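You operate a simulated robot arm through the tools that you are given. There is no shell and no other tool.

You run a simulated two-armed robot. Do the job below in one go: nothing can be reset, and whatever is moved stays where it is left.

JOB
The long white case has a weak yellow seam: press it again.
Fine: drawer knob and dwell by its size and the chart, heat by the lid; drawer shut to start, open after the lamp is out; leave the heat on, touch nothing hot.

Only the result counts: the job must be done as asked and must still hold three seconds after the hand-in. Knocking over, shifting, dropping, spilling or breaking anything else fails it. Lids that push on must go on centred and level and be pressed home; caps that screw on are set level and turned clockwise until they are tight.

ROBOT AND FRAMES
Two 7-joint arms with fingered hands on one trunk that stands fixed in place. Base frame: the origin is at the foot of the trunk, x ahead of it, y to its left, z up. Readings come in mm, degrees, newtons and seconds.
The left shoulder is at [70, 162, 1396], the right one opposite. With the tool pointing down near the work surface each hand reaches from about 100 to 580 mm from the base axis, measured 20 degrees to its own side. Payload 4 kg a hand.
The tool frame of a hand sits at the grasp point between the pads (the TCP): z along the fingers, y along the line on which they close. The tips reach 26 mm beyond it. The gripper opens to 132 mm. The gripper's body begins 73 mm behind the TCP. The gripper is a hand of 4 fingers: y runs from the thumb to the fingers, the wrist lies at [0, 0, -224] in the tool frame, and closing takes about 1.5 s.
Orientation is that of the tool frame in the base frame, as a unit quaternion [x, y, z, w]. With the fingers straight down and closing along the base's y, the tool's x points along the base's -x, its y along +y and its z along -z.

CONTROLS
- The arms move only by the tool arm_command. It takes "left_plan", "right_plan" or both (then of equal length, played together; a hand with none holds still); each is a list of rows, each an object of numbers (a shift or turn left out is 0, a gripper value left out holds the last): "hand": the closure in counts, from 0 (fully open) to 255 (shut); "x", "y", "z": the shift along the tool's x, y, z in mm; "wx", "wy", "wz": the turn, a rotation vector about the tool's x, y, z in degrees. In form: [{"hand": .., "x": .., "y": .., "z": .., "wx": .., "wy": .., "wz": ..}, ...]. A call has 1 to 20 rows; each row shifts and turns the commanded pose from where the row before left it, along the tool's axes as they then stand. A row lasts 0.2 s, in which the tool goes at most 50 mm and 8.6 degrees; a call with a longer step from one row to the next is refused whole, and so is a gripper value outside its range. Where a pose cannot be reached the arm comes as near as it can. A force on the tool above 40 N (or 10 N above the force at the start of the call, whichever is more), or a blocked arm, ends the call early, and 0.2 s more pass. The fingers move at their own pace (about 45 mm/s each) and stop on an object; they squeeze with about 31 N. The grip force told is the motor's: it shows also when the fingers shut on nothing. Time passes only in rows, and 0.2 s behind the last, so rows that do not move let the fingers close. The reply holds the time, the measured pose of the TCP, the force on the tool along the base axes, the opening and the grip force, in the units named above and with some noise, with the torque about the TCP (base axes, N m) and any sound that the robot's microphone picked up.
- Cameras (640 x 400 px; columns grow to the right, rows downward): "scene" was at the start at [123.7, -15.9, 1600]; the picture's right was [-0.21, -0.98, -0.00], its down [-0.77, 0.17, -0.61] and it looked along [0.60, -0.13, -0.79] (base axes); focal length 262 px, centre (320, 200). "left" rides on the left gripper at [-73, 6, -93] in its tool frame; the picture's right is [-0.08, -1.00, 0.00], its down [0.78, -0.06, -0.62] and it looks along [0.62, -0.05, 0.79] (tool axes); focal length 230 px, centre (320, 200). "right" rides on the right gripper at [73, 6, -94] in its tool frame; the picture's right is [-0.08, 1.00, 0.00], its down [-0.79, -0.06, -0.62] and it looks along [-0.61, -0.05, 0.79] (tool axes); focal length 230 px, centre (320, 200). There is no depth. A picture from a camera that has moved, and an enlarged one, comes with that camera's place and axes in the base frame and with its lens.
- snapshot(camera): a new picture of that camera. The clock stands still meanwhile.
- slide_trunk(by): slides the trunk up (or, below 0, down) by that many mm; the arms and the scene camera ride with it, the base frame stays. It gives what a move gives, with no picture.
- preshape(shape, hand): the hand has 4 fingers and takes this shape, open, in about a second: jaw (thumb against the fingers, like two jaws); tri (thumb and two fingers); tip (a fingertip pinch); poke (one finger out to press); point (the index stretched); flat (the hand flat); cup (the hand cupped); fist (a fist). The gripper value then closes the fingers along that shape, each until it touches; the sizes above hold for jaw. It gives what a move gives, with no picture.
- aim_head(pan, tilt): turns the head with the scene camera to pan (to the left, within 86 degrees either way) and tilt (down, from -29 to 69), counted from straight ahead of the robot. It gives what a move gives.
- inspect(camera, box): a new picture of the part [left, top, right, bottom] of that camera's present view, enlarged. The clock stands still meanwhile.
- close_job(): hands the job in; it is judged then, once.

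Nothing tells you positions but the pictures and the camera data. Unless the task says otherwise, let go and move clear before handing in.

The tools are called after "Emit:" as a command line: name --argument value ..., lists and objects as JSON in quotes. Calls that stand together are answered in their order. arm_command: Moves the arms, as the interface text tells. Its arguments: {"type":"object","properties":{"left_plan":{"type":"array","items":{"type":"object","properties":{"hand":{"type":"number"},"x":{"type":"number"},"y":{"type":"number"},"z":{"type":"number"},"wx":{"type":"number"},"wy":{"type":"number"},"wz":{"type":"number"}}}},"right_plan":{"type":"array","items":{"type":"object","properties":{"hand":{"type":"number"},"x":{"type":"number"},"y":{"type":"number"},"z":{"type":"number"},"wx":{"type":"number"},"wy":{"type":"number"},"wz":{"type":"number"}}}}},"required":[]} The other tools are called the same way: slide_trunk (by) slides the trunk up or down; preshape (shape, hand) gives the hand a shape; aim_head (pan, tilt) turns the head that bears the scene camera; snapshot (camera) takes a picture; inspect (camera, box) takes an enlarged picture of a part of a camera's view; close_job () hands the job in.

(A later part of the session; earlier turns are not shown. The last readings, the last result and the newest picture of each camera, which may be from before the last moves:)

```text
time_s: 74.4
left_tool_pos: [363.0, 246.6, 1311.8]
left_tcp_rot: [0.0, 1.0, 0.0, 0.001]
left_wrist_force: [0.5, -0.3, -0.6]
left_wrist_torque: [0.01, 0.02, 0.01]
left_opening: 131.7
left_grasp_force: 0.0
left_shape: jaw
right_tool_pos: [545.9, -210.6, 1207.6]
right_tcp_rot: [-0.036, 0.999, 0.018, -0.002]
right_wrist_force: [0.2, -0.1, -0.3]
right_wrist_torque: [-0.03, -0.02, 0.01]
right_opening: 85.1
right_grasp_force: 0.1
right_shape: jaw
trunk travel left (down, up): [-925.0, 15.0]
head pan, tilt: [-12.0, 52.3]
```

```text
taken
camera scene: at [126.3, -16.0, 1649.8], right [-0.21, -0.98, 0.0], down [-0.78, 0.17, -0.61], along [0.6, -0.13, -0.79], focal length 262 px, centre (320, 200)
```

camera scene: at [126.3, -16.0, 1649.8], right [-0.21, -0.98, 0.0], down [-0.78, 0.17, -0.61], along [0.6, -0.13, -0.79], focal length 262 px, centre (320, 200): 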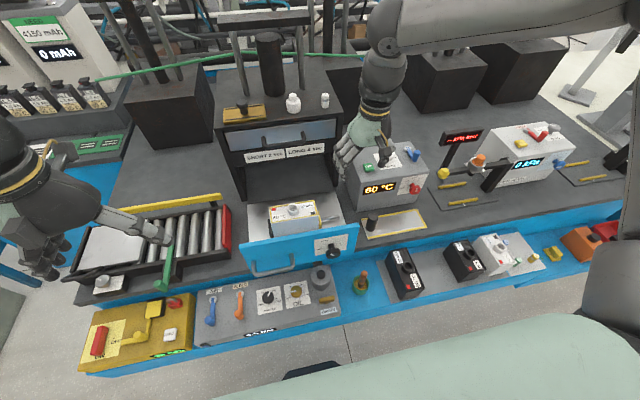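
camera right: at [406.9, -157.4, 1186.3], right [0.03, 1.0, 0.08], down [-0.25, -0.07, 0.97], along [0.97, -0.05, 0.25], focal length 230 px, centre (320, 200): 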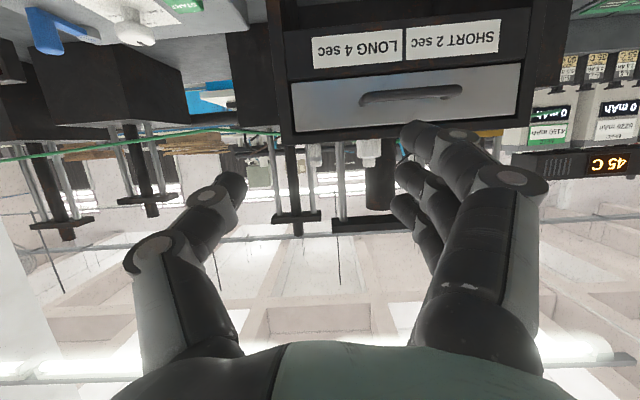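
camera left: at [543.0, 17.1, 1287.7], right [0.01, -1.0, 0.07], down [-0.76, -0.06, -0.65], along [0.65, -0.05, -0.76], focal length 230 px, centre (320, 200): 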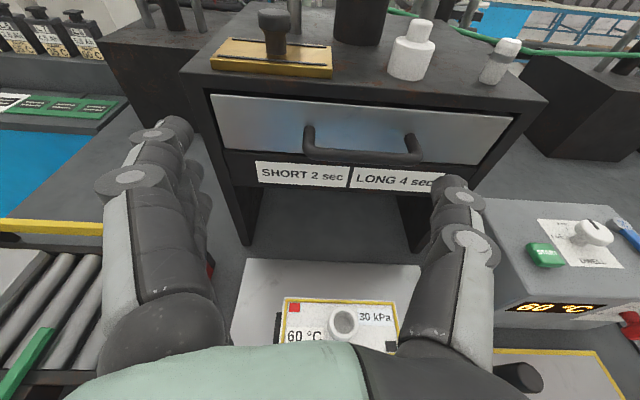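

The right hand points straight down at [546, -211, 1208]. I'll roll it +90° about its axis in stages so the fingers will sit above and behind the handle bar.

Emit:
arm_command --right_plan '[{"wz": 8}, {"wz": 8}, {"wz": 8}, {"wz": 8}]'

Emit:
arm_command --right_plan '[{"wz": 8}, {"wz": 8}, {"wz": 8}, {"wz": 8}]'

Emit:
arm_command --right_plan '[{"wz": 8}, {"wz": 8}, {"wz": 6}]'

Emit:
snapshot --camera "scene"

Emit:
snapshot --camera "right"

```text
time_s: 75.4
left_tool_pos: [360.6, 248.7, 1312.5]
left_tcp_rot: [0.0, 1.0, 0.001, 0.001]
left_wrist_force: [0.3, 0.3, 0.4]
left_wrist_torque: [0.02, -0.01, 0.0]
left_opening: 131.8
left_grasp_force: 0.0
left_shape: jaw
right_tool_pos: [543.6, -211.0, 1208.0]
right_tcp_rot: [0.242, 0.97, 0.016, -0.005]
right_wrist_force: [0.4, -1.0, 0.0]
right_wrist_torque: [0.02, -0.01, -0.01]
right_opening: 85.5
right_grasp_force: 0.1
right_shape: jaw
trunk travel left (down, up): [-925.0, 15.0]
head pan, tilt: [-12.0, 52.3]
```

```text
time_s: 76.4
left_tool_pos: [361.9, 247.3, 1312.4]
left_tcp_rot: [0.001, 1.0, 0.0, 0.002]
left_wrist_force: [0.0, 0.1, -1.2]
left_wrist_torque: [0.0, -0.01, -0.01]
left_opening: 131.8
left_grasp_force: 0.2
left_shape: jaw
right_tool_pos: [546.6, -210.4, 1207.5]
right_tcp_rot: [0.5, 0.866, 0.014, -0.009]
right_wrist_force: [-0.2, -0.2, -0.2]
right_wrist_torque: [-0.03, -0.08, 0.02]
right_opening: 85.1
right_grasp_force: 0.1
right_shape: jaw
trunk travel left (down, up): [-925.0, 15.0]
head pan, tilt: [-12.0, 52.3]
```

```text
time_s: 77.2
left_tool_pos: [361.6, 248.0, 1312.1]
left_tcp_rot: [0.0, 1.0, -0.001, 0.001]
left_wrist_force: [-0.2, -0.1, -0.8]
left_wrist_torque: [-0.01, 0.01, 0.02]
left_opening: 132.0
left_grasp_force: 0.0
left_shape: jaw
right_tool_pos: [544.5, -211.2, 1206.3]
right_tcp_rot: [0.656, 0.755, 0.013, -0.012]
right_wrist_force: [0.0, -0.4, 0.1]
right_wrist_torque: [0.01, 0.01, 0.03]
right_opening: 85.2
right_grasp_force: 0.1
right_shape: jaw
trunk travel left (down, up): [-925.0, 15.0]
head pan, tilt: [-12.0, 52.3]
```

```text
taken
camera scene: at [123.7, -15.7, 1650.0], right [-0.21, -0.98, 0.0], down [-0.77, 0.17, -0.61], along [0.6, -0.13, -0.79], focal length 262 px, centre (320, 200)
```

scene: 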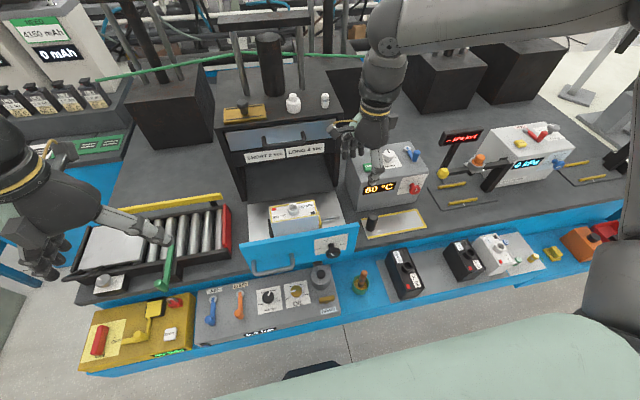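

```text
taken
camera right: at [541.0, -139.8, 1304.5], right [1.0, 0.06, 0.0], down [0.05, -0.81, 0.59], along [0.04, -0.59, -0.81], focal length 230 px, centre (320, 200)
```

right: 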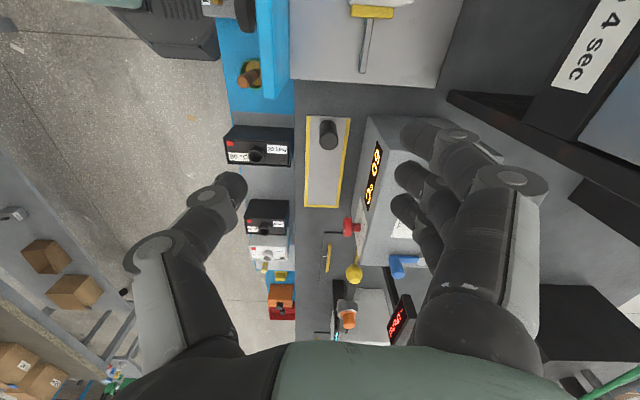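

The roll works and the camera is now on the hand's left side. I'll finish the last 8°, then carry the hand across to above the drawer handle at a safe height.

Emit:
arm_command --right_plan '[{"wz": 8}, {"x": 36.6, "y": -16.4, "z": -10.6}, {"x": 36.6, "y": -16.4, "z": -10.6}, {"x": 36.6, "y": -16.4, "z": -10.6}]'

Emit:
arm_command --right_plan '[{"x": 36.6, "y": -16.4, "z": -10.6}, {"x": 36.6, "y": -16.4, "z": -10.6}, {"x": 36.6, "y": -16.4, "z": -10.6}, {"x": 36.6, "y": -16.4, "z": -10.6}]'

Emit:
snapshot --camera "scene"

Emit:
snapshot --camera "right"

```text
time_s: 78.2
left_tool_pos: [361.0, 247.0, 1312.4]
left_tcp_rot: [0.0, 1.0, -0.001, 0.002]
left_wrist_force: [0.1, -0.5, -0.3]
left_wrist_torque: [-0.02, -0.03, 0.02]
left_opening: 131.9
left_grasp_force: 0.2
left_shape: jaw
right_tool_pos: [483.2, -134.3, 1244.1]
right_tcp_rot: [0.707, 0.707, 0.015, -0.012]
right_wrist_force: [-0.3, -0.5, 0.0]
right_wrist_torque: [-0.03, 0.01, -0.01]
right_opening: 85.3
right_grasp_force: 0.1
right_shape: jaw
right hand out of reach, approached as far as the arm can: row 3, 4
trunk travel left (down, up): [-925.0, 15.0]
head pan, tilt: [-12.0, 52.3]
```

```text
time_s: 79.2
left_tool_pos: [362.5, 248.8, 1312.3]
left_tcp_rot: [0.0, 1.0, 0.001, 0.001]
left_wrist_force: [0.1, 0.1, 0.2]
left_wrist_torque: [0.0, -0.02, 0.0]
left_opening: 131.7
left_grasp_force: 0.0
left_shape: jaw
right_tool_pos: [452.2, -121.4, 1281.2]
right_tcp_rot: [0.705, 0.709, 0.012, -0.014]
right_wrist_force: [0.2, -0.4, -0.3]
right_wrist_torque: [-0.04, 0.06, -0.01]
right_opening: 85.3
right_grasp_force: 0.1
right_shape: jaw
right hand out of reach, approached as far as the arm can: row 1, 2, 3, 4
trunk travel left (down, up): [-925.0, 15.0]
head pan, tilt: [-12.0, 52.3]
```

```text
taken
camera scene: at [123.8, -15.4, 1650.0], right [-0.21, -0.98, 0.0], down [-0.77, 0.17, -0.61], along [0.6, -0.13, -0.79], focal length 262 px, centre (320, 200)
```

scene: 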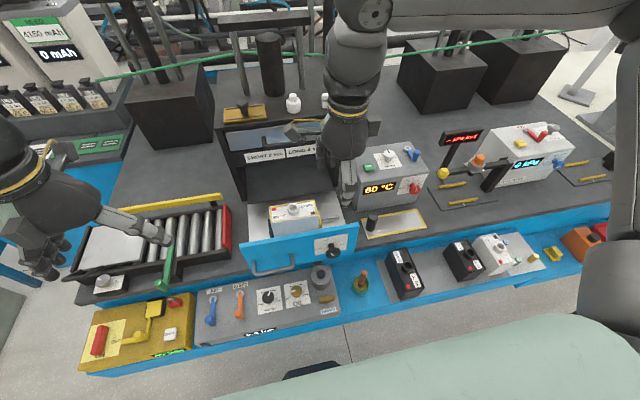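

```text
taken
camera right: at [457.9, -51.3, 1378.6], right [1.0, -0.07, -0.01], down [-0.06, -0.81, 0.59], along [-0.05, -0.59, -0.81], focal length 230 px, centre (320, 200)
```

right: 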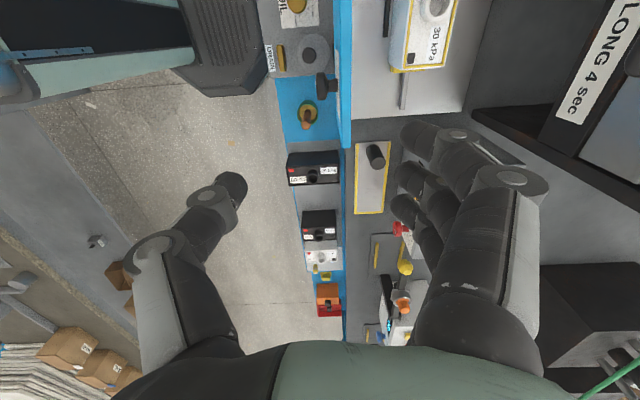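

The right arm can't cross that far left, so the handle belongs to the left arm. I'll park the right hand back on its own side and roll the left hand to the matching palm-down pose.

Emit:
arm_command --right_plan '[{"x": -40, "y": 12}, {"x": -40, "y": 12}, {"x": -40, "y": 12}, {"x": -40, "y": 12}, {"x": -40, "y": 12}]' --left_plan '[{"x": -30, "y": -5, "z": 15}, {"x": -30, "y": -5, "z": 15}, {"x": -30, "y": -5, "z": 15}, {"x": -30, "y": -5, "z": 15}, {"x": -20, "y": -5, "z": 15}]'

Emit:
arm_command --left_plan '[{"wz": 8}, {"wz": 8}, {"wz": 8}, {"wz": 8}]'

Emit:
snapshot --camera "scene"

```text
time_s: 80.4
left_tool_pos: [500.7, 221.7, 1237.9]
left_tcp_rot: [0.002, 1.0, 0.001, 0.001]
left_wrist_force: [-0.6, 0.3, 0.0]
left_wrist_torque: [0.01, -0.02, 0.0]
left_opening: 131.8
left_grasp_force: 0.1
left_shape: jaw
right_tool_pos: [515.4, -324.1, 1276.2]
right_tcp_rot: [0.705, 0.709, 0.012, -0.014]
right_wrist_force: [0.4, -0.7, 0.4]
right_wrist_torque: [0.0, 0.0, 0.0]
right_opening: 85.4
right_grasp_force: 0.1
right_shape: jaw
trunk travel left (down, up): [-925.0, 15.0]
head pan, tilt: [-12.0, 52.3]
```

```text
time_s: 81.4
left_tool_pos: [500.7, 223.1, 1238.2]
left_tcp_rot: [0.277, 0.961, 0.0, 0.002]
left_wrist_force: [0.2, -0.3, -1.1]
left_wrist_torque: [-0.01, 0.03, -0.02]
left_opening: 131.9
left_grasp_force: 0.0
left_shape: jaw
right_tool_pos: [512.6, -321.9, 1276.8]
right_tcp_rot: [0.706, 0.708, 0.011, -0.012]
right_wrist_force: [0.6, 0.7, 0.0]
right_wrist_torque: [0.02, -0.02, 0.01]
right_opening: 85.5
right_grasp_force: 0.1
right_shape: jaw
trunk travel left (down, up): [-925.0, 15.0]
head pan, tilt: [-12.0, 52.3]
```

```text
taken
camera scene: at [123.1, -15.1, 1650.1], right [-0.21, -0.98, 0.0], down [-0.77, 0.16, -0.61], along [0.6, -0.13, -0.79], focal length 262 px, centre (320, 200)
```

scene: 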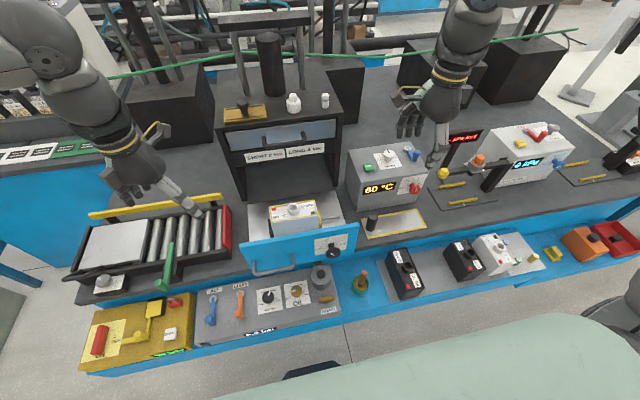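

Left roll works so far with no limit warning. I'll continue it to 90°.

Emit:
arm_command --left_plan '[{"wz": 8}, {"wz": 8}, {"wz": 8}, {"wz": 8}]'

Emit:
arm_command --left_plan '[{"wz": 8}, {"wz": 8}, {"wz": 8}, {"wz": 1.8}]'

Emit:
snapshot --camera "left"

Emit:
snapshot --camera "scene"

```text
time_s: 82.4
left_tool_pos: [500.4, 216.4, 1238.1]
left_tcp_rot: [0.532, 0.847, 0.002, 0.003]
left_wrist_force: [-0.6, -1.4, -0.2]
left_wrist_torque: [0.0, -0.01, 0.0]
left_opening: 131.8
left_grasp_force: 0.1
left_shape: jaw
right_tool_pos: [511.8, -327.4, 1276.5]
right_tcp_rot: [0.707, 0.707, 0.014, -0.014]
right_wrist_force: [-0.4, 0.3, 0.0]
right_wrist_torque: [0.02, 0.01, 0.0]
right_opening: 85.2
right_grasp_force: 0.1
right_shape: jaw
trunk travel left (down, up): [-925.0, 15.0]
head pan, tilt: [-12.0, 52.3]
```

```text
time_s: 83.4
left_tool_pos: [443.5, 129.1, 1232.8]
left_tcp_rot: [0.705, 0.71, 0.002, 0.002]
left_wrist_force: [0.1, -1.1, 0.5]
left_wrist_torque: [0.02, 0.03, 0.01]
left_opening: 131.8
left_grasp_force: 0.0
left_shape: jaw
left hand out of reach, approached as far as the arm can: row 1, 2, 3, 4
right_tool_pos: [515.5, -320.0, 1276.9]
right_tcp_rot: [0.706, 0.708, 0.011, -0.012]
right_wrist_force: [0.1, -0.2, -0.3]
right_wrist_torque: [-0.02, 0.01, -0.01]
right_opening: 84.9
right_grasp_force: 0.1
right_shape: jaw
trunk travel left (down, up): [-925.0, 15.0]
head pan, tilt: [-12.0, 52.3]
```

```text
taken
camera left: at [448.9, 56.7, 1325.7], right [-1.0, -0.08, 0.0], down [-0.07, 0.78, 0.62], along [-0.05, 0.61, -0.79], focal length 230 px, centre (320, 200)
```

left: 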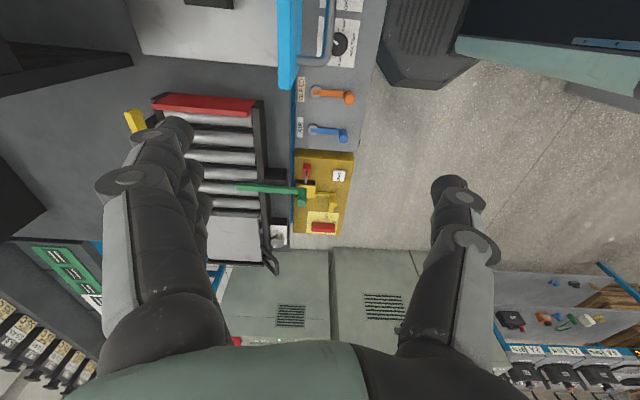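

```text
taken
camera scene: at [124.3, -14.4, 1650.0], right [-0.21, -0.98, 0.0], down [-0.77, 0.16, -0.61], along [0.6, -0.13, -0.79], focal length 262 px, centre (320, 200)
```

scene: 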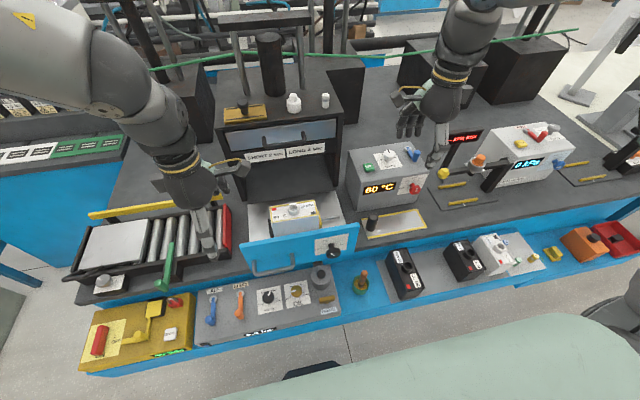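

The left hand reached the palm-down orientation, ending at [443, 129, 1233]. The inward direction seems open for it, so I'll move it toward the handle's y in small steps.

Emit:
arm_command --left_plan '[{"x": -28}, {"x": -28}, {"x": -26}]'

Emit:
arm_command --left_plan '[{"z": 30}, {"z": 30}, {"wx": -6}, {"wx": -6}]'

Emit:
snapshot --camera "scene"

```text
time_s: 84.2
left_tool_pos: [444.3, 47.8, 1233.7]
left_tcp_rot: [0.706, 0.708, 0.001, 0.0]
left_wrist_force: [0.2, 0.0, 0.3]
left_wrist_torque: [0.01, -0.01, 0.0]
left_opening: 131.9
left_grasp_force: 0.0
left_shape: jaw
right_tool_pos: [514.6, -322.4, 1276.8]
right_tcp_rot: [0.706, 0.708, 0.012, -0.014]
right_wrist_force: [0.4, 0.2, 0.6]
right_wrist_torque: [0.0, 0.04, -0.02]
right_opening: 85.0
right_grasp_force: 0.1
right_shape: jaw
trunk travel left (down, up): [-925.0, 15.0]
head pan, tilt: [-12.0, 52.3]
```

```text
time_s: 85.2
left_tool_pos: [442.4, 47.0, 1174.3]
left_tcp_rot: [0.702, 0.704, 0.076, 0.076]
left_wrist_force: [-0.6, 0.1, -0.3]
left_wrist_torque: [0.0, -0.01, -0.01]
left_opening: 131.8
left_grasp_force: 0.0
left_shape: jaw
right_tool_pos: [513.7, -322.1, 1277.2]
right_tcp_rot: [0.705, 0.709, 0.012, -0.012]
right_wrist_force: [-0.6, -0.3, -0.3]
right_wrist_torque: [0.02, 0.0, 0.0]
right_opening: 85.4
right_grasp_force: 0.0
right_shape: jaw
trunk travel left (down, up): [-925.0, 15.0]
head pan, tilt: [-12.0, 52.3]
```

```text
taken
camera scene: at [121.7, -15.8, 1650.2], right [-0.21, -0.98, 0.0], down [-0.77, 0.17, -0.61], along [0.6, -0.13, -0.79], focal length 262 px, centre (320, 200)
```

scene: 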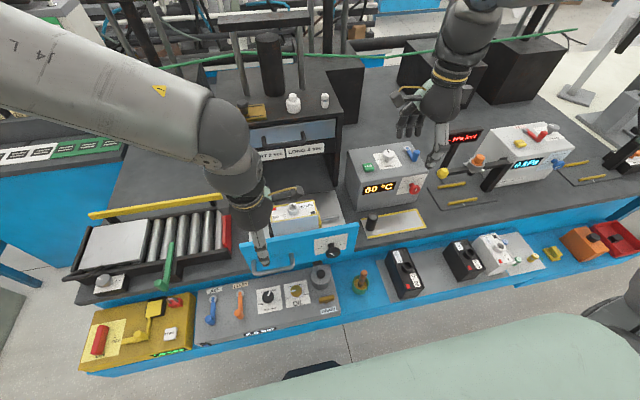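

The left hand moves freely here. I'll lift it a little, narrow the opening to about 50 mm to fit behind the bar, and lower the trunk so both the open and shut drawer positions are in reach.

Emit:
arm_command --left_plan '[{"hand": 158, "z": -30}, {"z": -30}, {}, {}, {}]'

Emit:
slide_trunk --by -116

Emit:
snapshot --camera "left"

Emit:
snapshot --camera "scene"

```text
time_s: 86.4
left_tool_pos: [431.3, 46.2, 1231.8]
left_tcp_rot: [0.702, 0.704, 0.076, 0.074]
left_wrist_force: [-0.7, -0.1, -0.2]
left_wrist_torque: [0.01, -0.03, -0.01]
left_opening: 50.8
left_grasp_force: 0.2
left_shape: jaw
right_tool_pos: [512.4, -321.4, 1276.5]
right_tcp_rot: [0.706, 0.708, 0.013, -0.011]
right_wrist_force: [0.1, 0.3, -0.1]
right_wrist_torque: [-0.02, 0.01, 0.0]
right_opening: 85.2
right_grasp_force: 0.0
right_shape: jaw
trunk travel left (down, up): [-925.0, 15.0]
head pan, tilt: [-12.0, 52.3]
```

```text
time_s: 87.9
left_tool_pos: [430.9, 45.2, 1115.5]
left_tcp_rot: [0.702, 0.704, 0.075, 0.075]
left_wrist_force: [0.1, -0.2, -0.7]
left_wrist_torque: [0.01, 0.0, 0.02]
left_opening: 50.6
left_grasp_force: 0.1
left_shape: jaw
right_tool_pos: [513.0, -322.6, 1161.2]
right_tcp_rot: [0.706, 0.708, 0.013, -0.012]
right_wrist_force: [0.1, 0.1, 0.2]
right_wrist_torque: [0.0, -0.02, -0.01]
right_opening: 85.2
right_grasp_force: 0.0
right_shape: jaw
trunk travel left (down, up): [-809.0, 131.0]
head pan, tilt: [-12.0, 52.3]
```

```text
taken
camera left: at [416.7, -26.0, 1207.1], right [-0.97, -0.08, -0.21], down [-0.19, 0.78, 0.59], along [0.12, 0.62, -0.78], focal length 230 px, centre (320, 200)
```

left: 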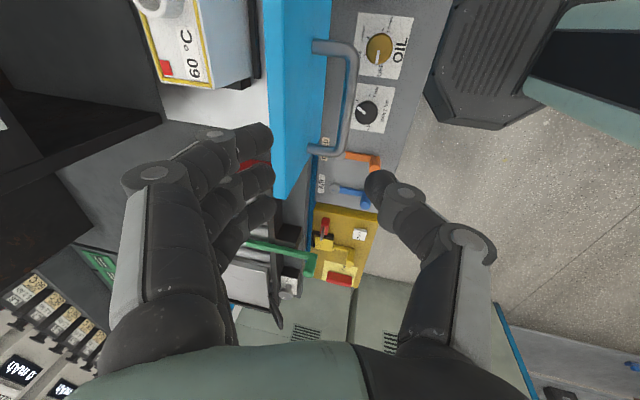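

```text
taken
camera scene: at [123.6, -15.8, 1534.1], right [-0.21, -0.98, 0.0], down [-0.77, 0.17, -0.61], along [0.6, -0.13, -0.79], focal length 262 px, centre (320, 200)
```

scene: 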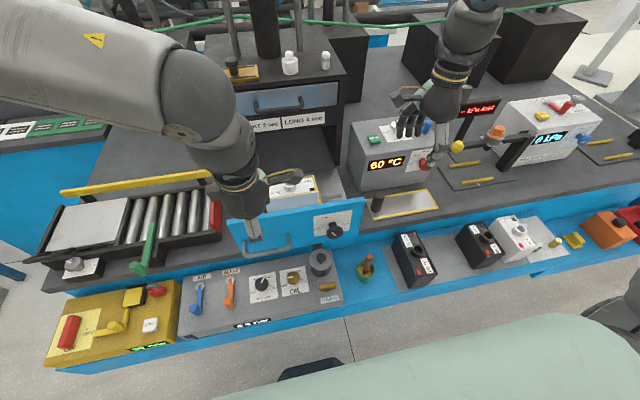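

The handle is visible from the left wrist camera. I'll zoom in to locate the bar precisely before lowering onto it.

Emit:
inspect --camera "left" --box '[270, 20, 400, 180]'

Emit:
inspect --camera "scene" --box '[220, 180, 380, 280]'

```text
2.50 times, centred on (335, 100) of left
camera zoom: at [416.7, -26.0, 1207.1], right [-0.97, -0.08, -0.21], down [-0.19, 0.78, 0.59], along [0.12, 0.62, -0.78], focal length 575 px, centre (282, 450)
```

zoom: 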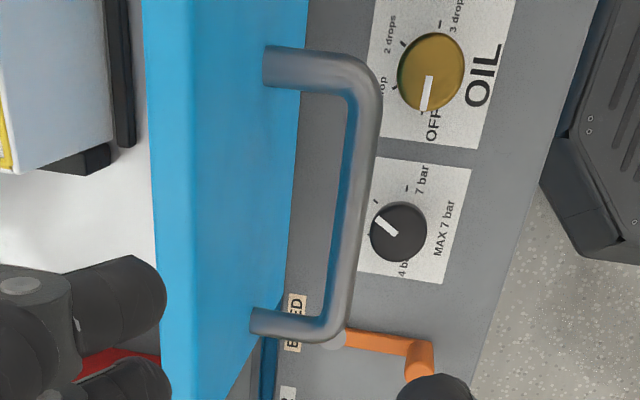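

```text
4.00 times, centred on (300, 230) of scene
camera zoom: at [123.6, -15.8, 1534.1], right [-0.21, -0.98, 0.0], down [-0.77, 0.17, -0.61], along [0.6, -0.13, -0.79], focal length 1047 px, centre (400, 80)
```

zoom: 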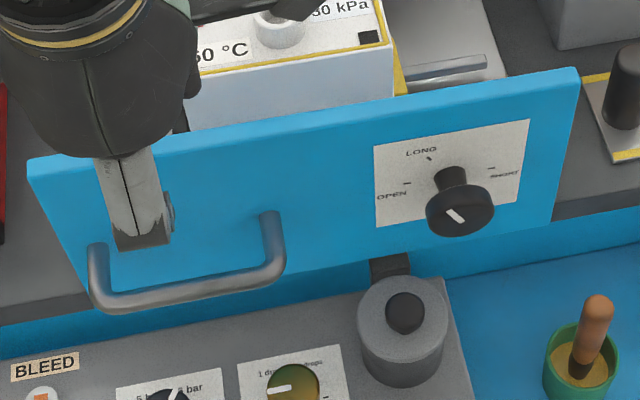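

The bar centre is at about [435, 48, 945], 47 mm off the drawer front. I'll raise the trunk to give the left wrist room, go down in front of the handle and pitch forward to 60° there.

Emit:
slide_trunk --by 116

Emit:
arm_command --left_plan '[{"y": -30, "z": 40}, {"x": 2, "z": 48}, {"z": 48}, {"z": 48}, {"z": 42}]'

Emit:
snapshot --camera "scene"

```text
time_s: 89.3
left_tool_pos: [431.7, 47.0, 1231.0]
left_tcp_rot: [0.702, 0.704, 0.076, 0.075]
left_wrist_force: [-0.6, -0.1, 0.3]
left_wrist_torque: [-0.03, 0.03, 0.01]
left_opening: 50.6
left_grasp_force: 0.0
left_shape: jaw
right_tool_pos: [514.3, -323.1, 1277.3]
right_tcp_rot: [0.706, 0.708, 0.011, -0.013]
right_wrist_force: [-0.7, 0.2, 0.4]
right_wrist_torque: [0.0, 0.0, -0.04]
right_opening: 85.3
right_grasp_force: 0.1
right_shape: jaw
trunk travel left (down, up): [-925.0, 15.0]
head pan, tilt: [-12.0, 52.3]
```

```text
time_s: 90.5
left_tool_pos: [447.8, 46.7, 1004.3]
left_tcp_rot: [0.702, 0.704, 0.076, 0.074]
left_wrist_force: [0.0, 0.3, 0.4]
left_wrist_torque: [-0.01, -0.04, 0.0]
left_opening: 49.9
left_grasp_force: 0.0
left_shape: jaw
right_tool_pos: [515.1, -322.9, 1276.2]
right_tcp_rot: [0.706, 0.708, 0.011, -0.013]
right_wrist_force: [-0.4, 0.9, -0.7]
right_wrist_torque: [-0.01, 0.01, -0.01]
right_opening: 85.4
right_grasp_force: 0.1
right_shape: jaw
trunk travel left (down, up): [-925.0, 15.0]
head pan, tilt: [-12.0, 52.3]
```

```text
taken
camera scene: at [124.3, -17.0, 1650.0], right [-0.21, -0.98, 0.0], down [-0.77, 0.17, -0.61], along [0.6, -0.13, -0.79], focal length 262 px, centre (320, 200)
```

scene: 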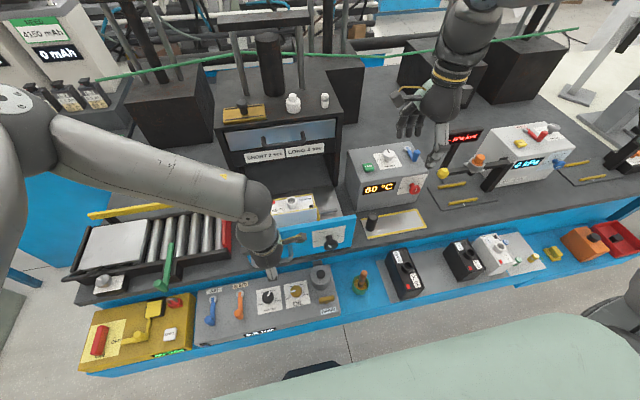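

The tool tilt carried the hand forward to x≈448, a little close to the drawer's top edge, though with no contact force. I'll go straight up first, then back.

Emit:
arm_command --left_plan '[{"y": 8.6, "z": -39}, {"y": 4.3, "z": -20}]'

Emit:
inspect --camera "scene" --box '[200, 160, 360, 290]'

Emit:
snapshot --camera "left"

```text
time_s: 91.1
left_tool_pos: [448.2, 48.6, 1064.0]
left_tcp_rot: [0.702, 0.704, 0.075, 0.075]
left_wrist_force: [1.3, -0.4, 0.9]
left_wrist_torque: [0.02, 0.01, -0.02]
left_opening: 50.1
left_grasp_force: 0.0
left_shape: jaw
right_tool_pos: [512.0, -322.3, 1277.4]
right_tcp_rot: [0.705, 0.709, 0.013, -0.012]
right_wrist_force: [-0.2, -0.1, 0.2]
right_wrist_torque: [-0.01, 0.0, 0.0]
right_opening: 85.2
right_grasp_force: 0.1
right_shape: jaw
trunk travel left (down, up): [-925.0, 15.0]
head pan, tilt: [-12.0, 52.3]
```

```text
3.08 times, centred on (280, 225) of scene
camera zoom: at [122.8, -15.8, 1650.1], right [-0.21, -0.98, 0.0], down [-0.77, 0.17, -0.61], along [0.6, -0.13, -0.79], focal length 806 px, centre (443, 123)
```

zoom: 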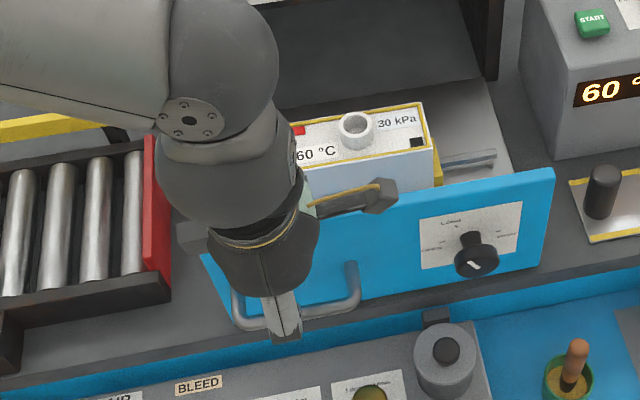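

```text
taken
camera left: at [433.5, -24.8, 1155.3], right [-0.97, -0.08, -0.21], down [-0.19, 0.78, 0.59], along [0.12, 0.62, -0.78], focal length 230 px, centre (320, 200)
```

left: 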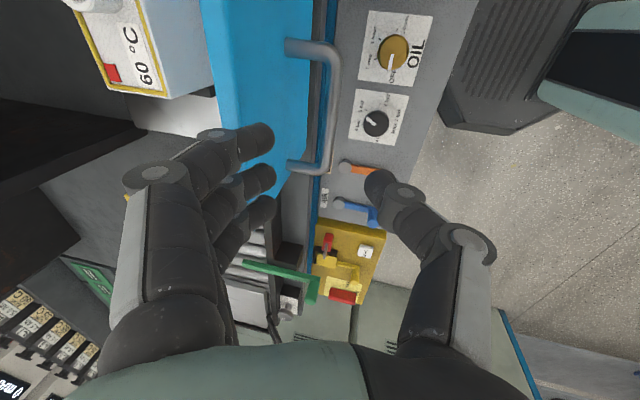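

All clear. I'll move back to x≈388, then lower to z≈1000.

Emit:
arm_command --left_plan '[{"y": -30, "z": -6.5}, {"y": -29, "z": -6.3}, {"y": -7, "z": 32}, {"y": -7, "z": 32}]'

Emit:
arm_command --left_plan '[{"wx": -8}, {"wx": -8}]'

```text
time_s: 92.1
left_tool_pos: [390.9, 49.2, 999.0]
left_tcp_rot: [0.702, 0.704, 0.075, 0.075]
left_wrist_force: [0.6, -0.5, 0.8]
left_wrist_torque: [0.0, 0.04, -0.01]
left_opening: 49.9
left_grasp_force: 0.2
left_shape: jaw
right_tool_pos: [514.9, -322.2, 1276.3]
right_tcp_rot: [0.706, 0.708, 0.011, -0.012]
right_wrist_force: [0.1, 0.3, -0.4]
right_wrist_torque: [0.01, -0.01, 0.01]
right_opening: 85.6
right_grasp_force: 0.0
right_shape: jaw
trunk travel left (down, up): [-925.0, 15.0]
head pan, tilt: [-12.0, 52.3]
```

```text
time_s: 92.7
left_tool_pos: [389.2, 47.4, 998.7]
left_tcp_rot: [0.684, 0.687, 0.174, 0.173]
left_wrist_force: [0.5, 0.6, 0.5]
left_wrist_torque: [0.04, -0.01, 0.01]
left_opening: 50.3
left_grasp_force: 0.1
left_shape: jaw
right_tool_pos: [514.4, -324.2, 1276.2]
right_tcp_rot: [0.706, 0.708, 0.012, -0.013]
right_wrist_force: [-0.1, 0.9, -0.9]
right_wrist_torque: [0.02, 0.0, -0.01]
right_opening: 85.4
right_grasp_force: 0.0
right_shape: jaw
trunk travel left (down, up): [-925.0, 15.0]
head pan, tilt: [-12.0, 52.3]
```

The pitch is proceeding without limits (now 28°). I'll continue to about 60°.

Emit:
arm_command --left_plan '[{"wx": -8}, {"wx": -8}]'

Emit:
arm_command --left_plan '[{"wx": -8}, {"wx": -8}]'

Emit:
snapshot --camera "left"

Emit:
inspect --camera "scene" --box '[180, 180, 380, 320]'

```text
time_s: 93.3
left_tool_pos: [397.0, 43.7, 998.7]
left_tcp_rot: [0.656, 0.655, 0.267, 0.264]
left_wrist_force: [-0.3, 0.4, 0.3]
left_wrist_torque: [0.07, -0.01, 0.03]
left_opening: 50.3
left_grasp_force: 0.1
left_shape: jaw
left hand out of reach, approached as far as the arm can: row 2
right_tool_pos: [511.8, -326.8, 1276.7]
right_tcp_rot: [0.706, 0.708, 0.014, -0.014]
right_wrist_force: [0.0, -0.3, -0.3]
right_wrist_torque: [0.07, -0.02, -0.02]
right_opening: 85.5
right_grasp_force: 0.1
right_shape: jaw
trunk travel left (down, up): [-925.0, 15.0]
head pan, tilt: [-12.0, 52.3]
```

```text
time_s: 93.9
left_tool_pos: [505.7, 4.1, 1013.7]
left_tcp_rot: [0.616, 0.616, 0.348, 0.347]
left_wrist_force: [0.2, -0.5, -0.3]
left_wrist_torque: [0.02, 0.04, 0.02]
left_opening: 50.2
left_grasp_force: 0.1
left_shape: jaw
left hand out of reach, approached as far as the arm can: row 1, 2
right_tool_pos: [513.3, -326.2, 1276.3]
right_tcp_rot: [0.706, 0.708, 0.012, -0.012]
right_wrist_force: [-0.5, 0.4, -1.0]
right_wrist_torque: [0.02, -0.02, 0.0]
right_opening: 85.1
right_grasp_force: 0.0
right_shape: jaw
trunk travel left (down, up): [-925.0, 15.0]
head pan, tilt: [-12.0, 52.3]
```

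```text
taken
camera left: at [426.5, -68.8, 1066.0], right [-0.51, -0.08, -0.85], down [-0.56, 0.79, 0.27], along [0.65, 0.61, -0.45], focal length 230 px, centre (320, 200)
```

left: 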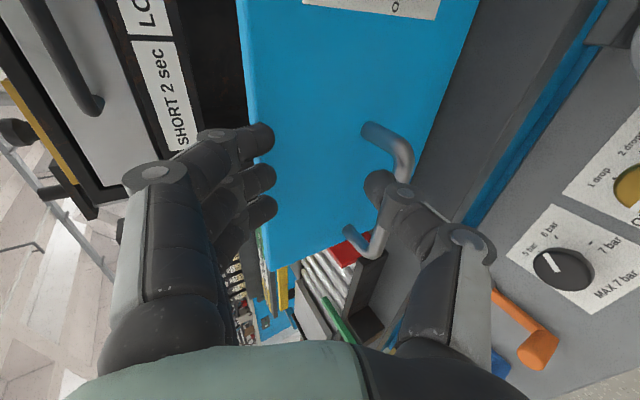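

```text
2.86 times, centred on (280, 250) of scene
camera zoom: at [123.6, -19.2, 1650.0], right [-0.21, -0.98, 0.0], down [-0.77, 0.17, -0.61], along [0.6, -0.13, -0.79], focal length 748 px, centre (434, 57)
```

zoom: 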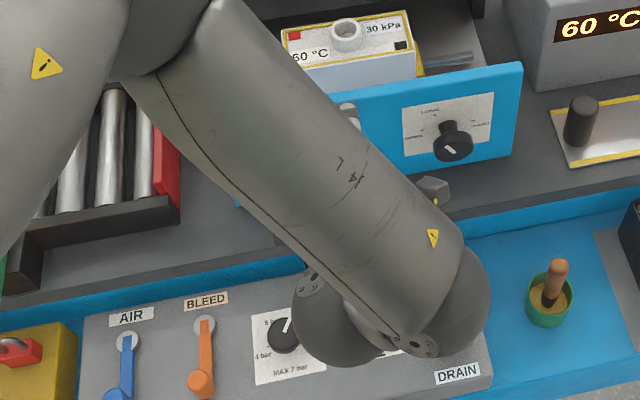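

The arm flipped posture again near a wrist limit (around 44°). The hand now straddles the drawer's top edge, without force. I'll lift straight up to clear it before anything else.

Emit:
arm_command --left_plan '[{"y": 17, "z": -10}, {"y": 25.7, "z": -15.5}]'

Emit:
snapshot --camera "left"

Emit:
snapshot --camera "scene"

```text
time_s: 94.5
left_tool_pos: [515.5, 8.9, 1062.4]
left_tcp_rot: [0.612, 0.613, 0.353, 0.352]
left_wrist_force: [1.0, -0.2, -0.1]
left_wrist_torque: [-0.01, -0.01, 0.02]
left_opening: 50.1
left_grasp_force: 0.1
left_shape: jaw
left hand out of reach, approached as far as the arm can: row 1, 2
right_tool_pos: [513.0, -323.2, 1276.3]
right_tcp_rot: [0.705, 0.709, 0.012, -0.011]
right_wrist_force: [0.3, -0.1, 0.8]
right_wrist_torque: [-0.03, -0.01, -0.01]
right_opening: 85.4
right_grasp_force: 0.1
right_shape: jaw
trunk travel left (down, up): [-925.0, 15.0]
head pan, tilt: [-12.0, 52.3]
```

```text
taken
camera left: at [437.2, -65.8, 1113.4], right [-0.5, -0.08, -0.86], down [-0.57, 0.78, 0.26], along [0.66, 0.62, -0.44], focal length 230 px, centre (320, 200)
```

left: 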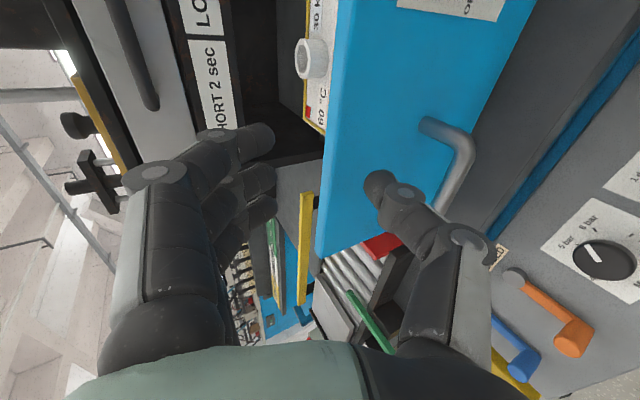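

```text
taken
camera scene: at [122.7, -17.0, 1650.0], right [-0.21, -0.98, 0.0], down [-0.77, 0.17, -0.61], along [0.6, -0.13, -0.79], focal length 262 px, centre (320, 200)
```

scene: 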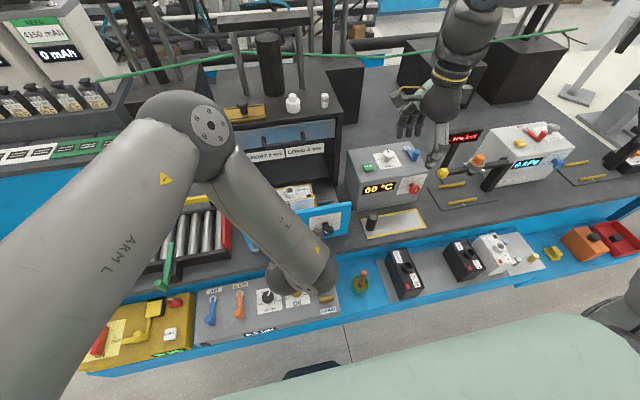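

Clearing well, and the drawer hasn't moved. I'll lift further and then unpitch the hand in small steps.

Emit:
arm_command --left_plan '[{"y": 25.7, "z": -15.5}, {"y": 25.7, "z": -15.5}]'

Emit:
arm_command --left_plan '[{"wx": 6, "y": 8, "z": -4}, {"wx": 6, "y": 8, "z": -4}, {"wx": 6}]'

Emit:
snapshot --camera "scene"

```text
time_s: 95.1
left_tool_pos: [514.3, 8.8, 1122.1]
left_tcp_rot: [0.61, 0.613, 0.355, 0.353]
left_wrist_force: [0.1, 0.2, -0.2]
left_wrist_torque: [0.02, 0.0, -0.02]
left_opening: 50.0
left_grasp_force: 0.0
left_shape: jaw
right_tool_pos: [512.5, -323.2, 1279.1]
right_tcp_rot: [0.706, 0.708, 0.013, -0.012]
right_wrist_force: [0.3, 0.6, 0.3]
right_wrist_torque: [0.01, -0.03, -0.03]
right_opening: 85.4
right_grasp_force: 0.0
right_shape: jaw
trunk travel left (down, up): [-925.0, 15.0]
head pan, tilt: [-12.0, 52.3]
```

```text
time_s: 95.9
left_tool_pos: [516.2, 8.6, 1138.8]
left_tcp_rot: [0.659, 0.661, 0.254, 0.253]
left_wrist_force: [-0.2, -0.1, -0.1]
left_wrist_torque: [0.0, 0.0, -0.01]
left_opening: 50.4
left_grasp_force: 0.2
left_shape: jaw
right_tool_pos: [513.4, -323.1, 1276.7]
right_tcp_rot: [0.706, 0.708, 0.012, -0.013]
right_wrist_force: [-0.4, -0.3, 0.5]
right_wrist_torque: [-0.01, 0.01, 0.02]
right_opening: 85.4
right_grasp_force: 0.0
right_shape: jaw
trunk travel left (down, up): [-925.0, 15.0]
head pan, tilt: [-12.0, 52.3]
```

```text
taken
camera scene: at [123.9, -15.4, 1650.0], right [-0.21, -0.98, 0.0], down [-0.77, 0.17, -0.61], along [0.6, -0.13, -0.79], focal length 262 px, centre (320, 200)
```

scene: 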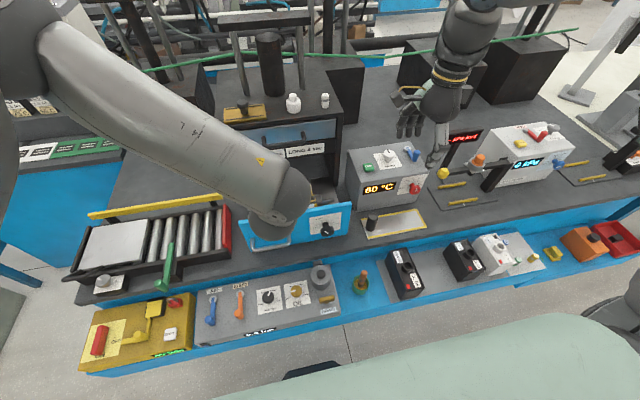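

The left arm is recovered and above the drawer. I'll reduce its tilt to about 10°, go back in front of the handle and then pitch only to 34°, which was fine before.

Emit:
arm_command --left_plan '[{"wx": 8}, {"wx": 8}, {"wx": 8}, {"wx": 8}]'

Emit:
arm_command --left_plan '[{"x": 20, "y": -35}, {"x": 20, "y": -35}, {"y": -35, "z": 15}, {"y": -20, "z": 30}]'

```text
time_s: 96.9
left_tool_pos: [516.0, 7.0, 1140.3]
left_tcp_rot: [0.704, 0.705, 0.061, 0.062]
left_wrist_force: [-0.2, -0.1, -0.9]
left_wrist_torque: [0.0, -0.01, -0.01]
left_opening: 50.1
left_grasp_force: 0.1
left_shape: jaw
right_tool_pos: [513.8, -324.7, 1277.2]
right_tcp_rot: [0.706, 0.708, 0.012, -0.013]
right_wrist_force: [0.5, 0.3, 1.0]
right_wrist_torque: [-0.01, 0.0, 0.01]
right_opening: 85.2
right_grasp_force: 0.0
right_shape: jaw
trunk travel left (down, up): [-925.0, 15.0]
head pan, tilt: [-12.0, 52.3]
```

```text
time_s: 97.9
left_tool_pos: [402.0, 47.1, 1073.6]
left_tcp_rot: [0.704, 0.705, 0.062, 0.063]
left_wrist_force: [0.7, 0.1, -0.5]
left_wrist_torque: [0.0, 0.0, -0.04]
left_opening: 50.2
left_grasp_force: 0.0
left_shape: jaw
right_tool_pos: [515.0, -322.6, 1276.0]
right_tcp_rot: [0.706, 0.708, 0.011, -0.013]
right_wrist_force: [0.7, -0.2, 0.4]
right_wrist_torque: [-0.02, 0.01, -0.04]
right_opening: 85.5
right_grasp_force: 0.1
right_shape: jaw
trunk travel left (down, up): [-925.0, 15.0]
head pan, tilt: [-12.0, 52.3]
```

I'll lower in front of the handle and pitch to 34°, checking after each step.

Emit:
arm_command --left_plan '[{"y": -8, "z": 33.6}, {"y": -8, "z": 33.6}, {"wx": -8}, {"wx": -8}, {"wx": -8}]'

Emit:
snapshot --camera "left"

Emit:
inspect --camera "scene" --box '[180, 180, 380, 320]'

```text
time_s: 99.1
left_tool_pos: [397.4, 44.4, 1003.4]
left_tcp_rot: [0.674, 0.677, 0.208, 0.207]
left_wrist_force: [0.3, -0.3, -0.5]
left_wrist_torque: [0.03, 0.0, -0.01]
left_opening: 50.3
left_grasp_force: 0.1
left_shape: jaw
right_tool_pos: [513.7, -323.2, 1276.3]
right_tcp_rot: [0.707, 0.707, 0.012, -0.013]
right_wrist_force: [-0.1, -0.3, -0.2]
right_wrist_torque: [-0.01, 0.01, -0.01]
right_opening: 85.5
right_grasp_force: 0.0
right_shape: jaw
trunk travel left (down, up): [-925.0, 15.0]
head pan, tilt: [-12.0, 52.3]
```

```text
taken
camera left: at [349.6, -27.3, 1083.7], right [-0.82, -0.08, -0.56], down [-0.4, 0.78, 0.48], along [0.4, 0.62, -0.68], focal length 230 px, centre (320, 200)
```

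left: 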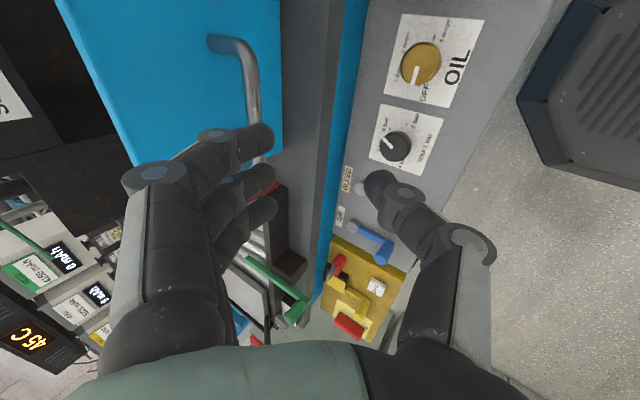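

```text
2.86 times, centred on (280, 250) of scene
camera zoom: at [124.1, -17.8, 1650.0], right [-0.21, -0.98, 0.0], down [-0.77, 0.17, -0.61], along [0.6, -0.13, -0.79], focal length 748 px, centre (434, 57)
```

zoom: 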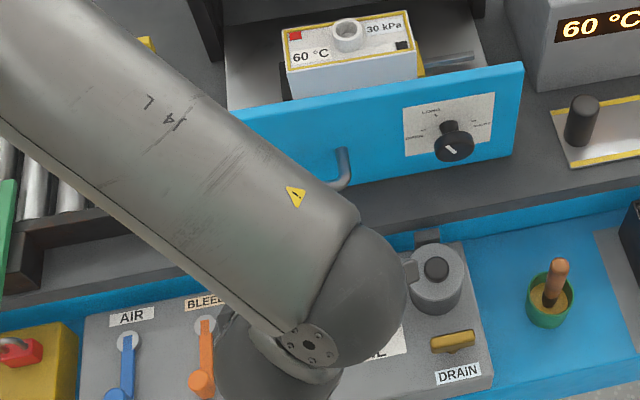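

The pose is good (34°, no warnings). I'll raise the hand 41 mm and lower the trunk by 56 mm, which gives enough forward reach to shut the drawer.

Emit:
arm_command --left_plan '[{"x": 4, "y": 12.7, "z": -16.1}, {"y": 12.8, "z": -16.2}]'

Emit:
slide_trunk --by -56

Emit:
snapshot --camera "left"

```text
time_s: 99.7
left_tool_pos: [400.1, 50.5, 1046.0]
left_tcp_rot: [0.675, 0.677, 0.209, 0.208]
left_wrist_force: [-0.2, -0.3, -0.5]
left_wrist_torque: [-0.02, -0.02, 0.0]
left_opening: 50.2
left_grasp_force: 0.0
left_shape: jaw
right_tool_pos: [513.1, -323.3, 1277.5]
right_tcp_rot: [0.705, 0.709, 0.012, -0.013]
right_wrist_force: [0.5, -0.3, 0.0]
right_wrist_torque: [-0.01, 0.03, -0.01]
right_opening: 85.4
right_grasp_force: 0.1
right_shape: jaw
trunk travel left (down, up): [-925.0, 15.0]
head pan, tilt: [-12.0, 52.3]
```

```text
time_s: 100.7
left_tool_pos: [399.3, 50.0, 989.6]
left_tcp_rot: [0.675, 0.677, 0.208, 0.207]
left_wrist_force: [-0.1, 0.0, 0.4]
left_wrist_torque: [0.0, -0.03, -0.02]
left_opening: 49.8
left_grasp_force: 0.1
left_shape: jaw
right_tool_pos: [514.7, -322.6, 1220.5]
right_tcp_rot: [0.706, 0.708, 0.013, -0.012]
right_wrist_force: [0.1, -0.2, -0.5]
right_wrist_torque: [-0.01, 0.0, -0.02]
right_opening: 85.2
right_grasp_force: 0.0
right_shape: jaw
trunk travel left (down, up): [-869.0, 71.0]
head pan, tilt: [-12.0, 52.3]
```

```text
taken
camera left: at [351.4, -22.6, 1069.4], right [-0.82, -0.08, -0.56], down [-0.4, 0.78, 0.48], along [0.4, 0.62, -0.68], focal length 230 px, centre (320, 200)
```

left: 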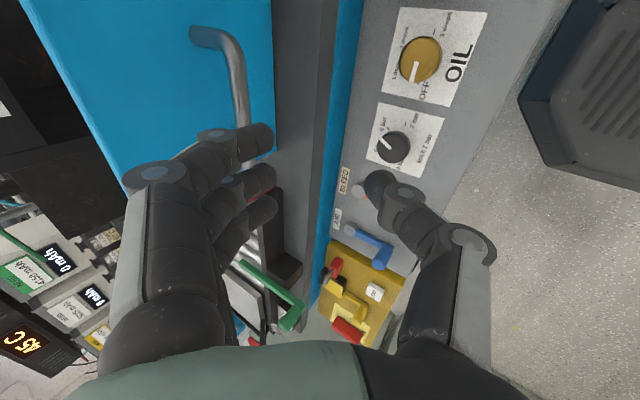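

The handle isn't where it was: the drawer was nudged inward about 45 mm when the arm flipped. That's harmless, since it has to go shut. I'll measure its new position.

Emit:
inspect --camera "left" --box '[150, 0, 310, 160]'

Emit:
inspect --camera "scene" --box '[200, 150, 400, 290]'

```text
2.50 times, centred on (230, 80) of left
camera zoom: at [351.4, -22.6, 1069.4], right [-0.82, -0.08, -0.56], down [-0.4, 0.78, 0.48], along [0.4, 0.62, -0.68], focal length 575 px, centre (545, 500)
```

zoom: 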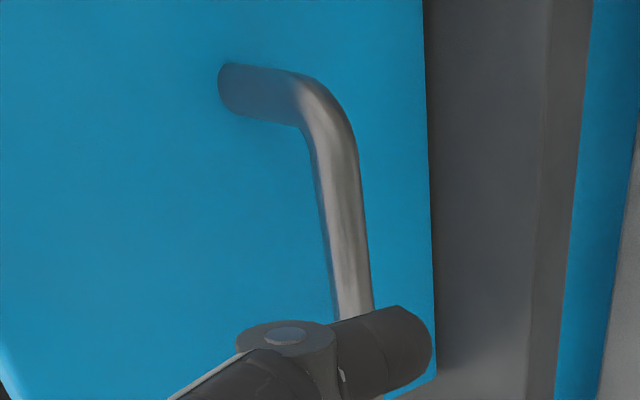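

```text
2.86 times, centred on (300, 220) of scene
camera zoom: at [123.3, -15.5, 1594.1], right [-0.21, -0.98, 0.0], down [-0.77, 0.17, -0.61], along [0.6, -0.13, -0.79], focal length 748 px, centre (377, 143)
```

zoom: 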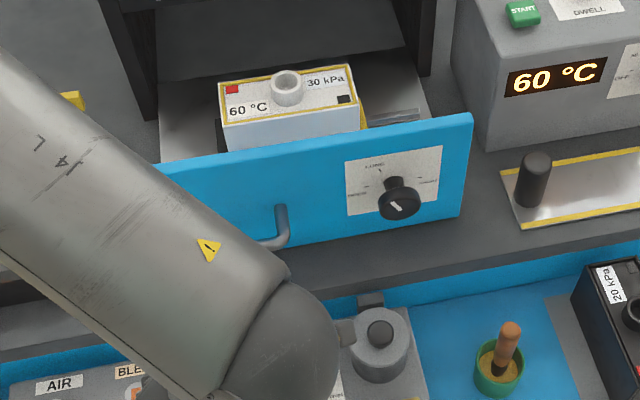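

The drawer front is now near x≈564 and the bar at about x≈511 (it moved ~82 mm). The case is still held firmly. I'll advance to just short of the bar and re-check.

Emit:
arm_command --left_plan '[{"x": -1, "y": 31.8, "z": 22.7}, {"x": -1, "y": 31.8, "z": 22.7}]'

Emit:
snapshot --camera "left"

Emit:
inspect --camera "scene" --box '[200, 150, 400, 290]'

```text
time_s: 101.3
left_tool_pos: [478.7, 50.2, 986.1]
left_tcp_rot: [0.675, 0.677, 0.208, 0.206]
left_wrist_force: [0.1, -0.1, 0.3]
left_wrist_torque: [0.05, 0.01, 0.01]
left_opening: 50.1
left_grasp_force: 0.1
left_shape: jaw
right_tool_pos: [513.8, -321.6, 1221.2]
right_tcp_rot: [0.706, 0.708, 0.011, -0.012]
right_wrist_force: [1.0, 0.4, -0.4]
right_wrist_torque: [0.0, 0.01, -0.01]
right_opening: 85.6
right_grasp_force: 0.1
right_shape: jaw
trunk travel left (down, up): [-869.0, 71.0]
head pan, tilt: [-12.0, 52.3]
```

```text
taken
camera left: at [430.7, -22.3, 1066.6], right [-0.82, -0.08, -0.56], down [-0.4, 0.78, 0.48], along [0.4, 0.62, -0.68], focal length 230 px, centre (320, 200)
```

left: 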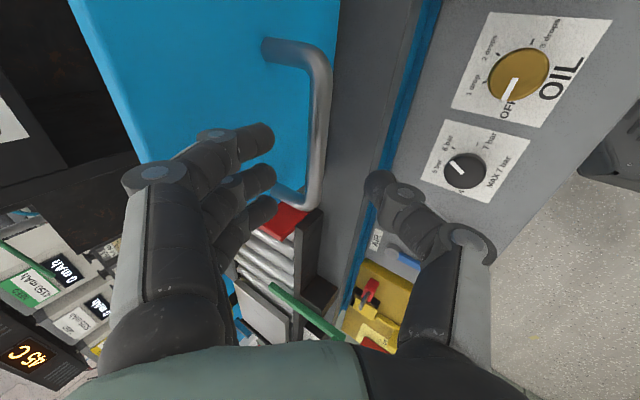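

```text
2.86 times, centred on (300, 220) of scene
camera zoom: at [124.9, -14.3, 1594.0], right [-0.21, -0.98, 0.0], down [-0.77, 0.16, -0.61], along [0.6, -0.13, -0.79], focal length 748 px, centre (377, 143)
```

zoom: 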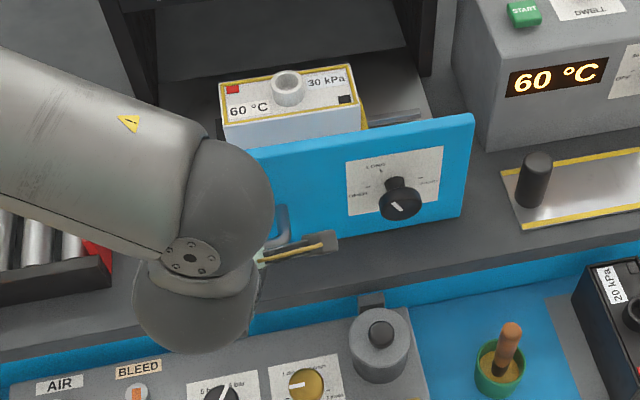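

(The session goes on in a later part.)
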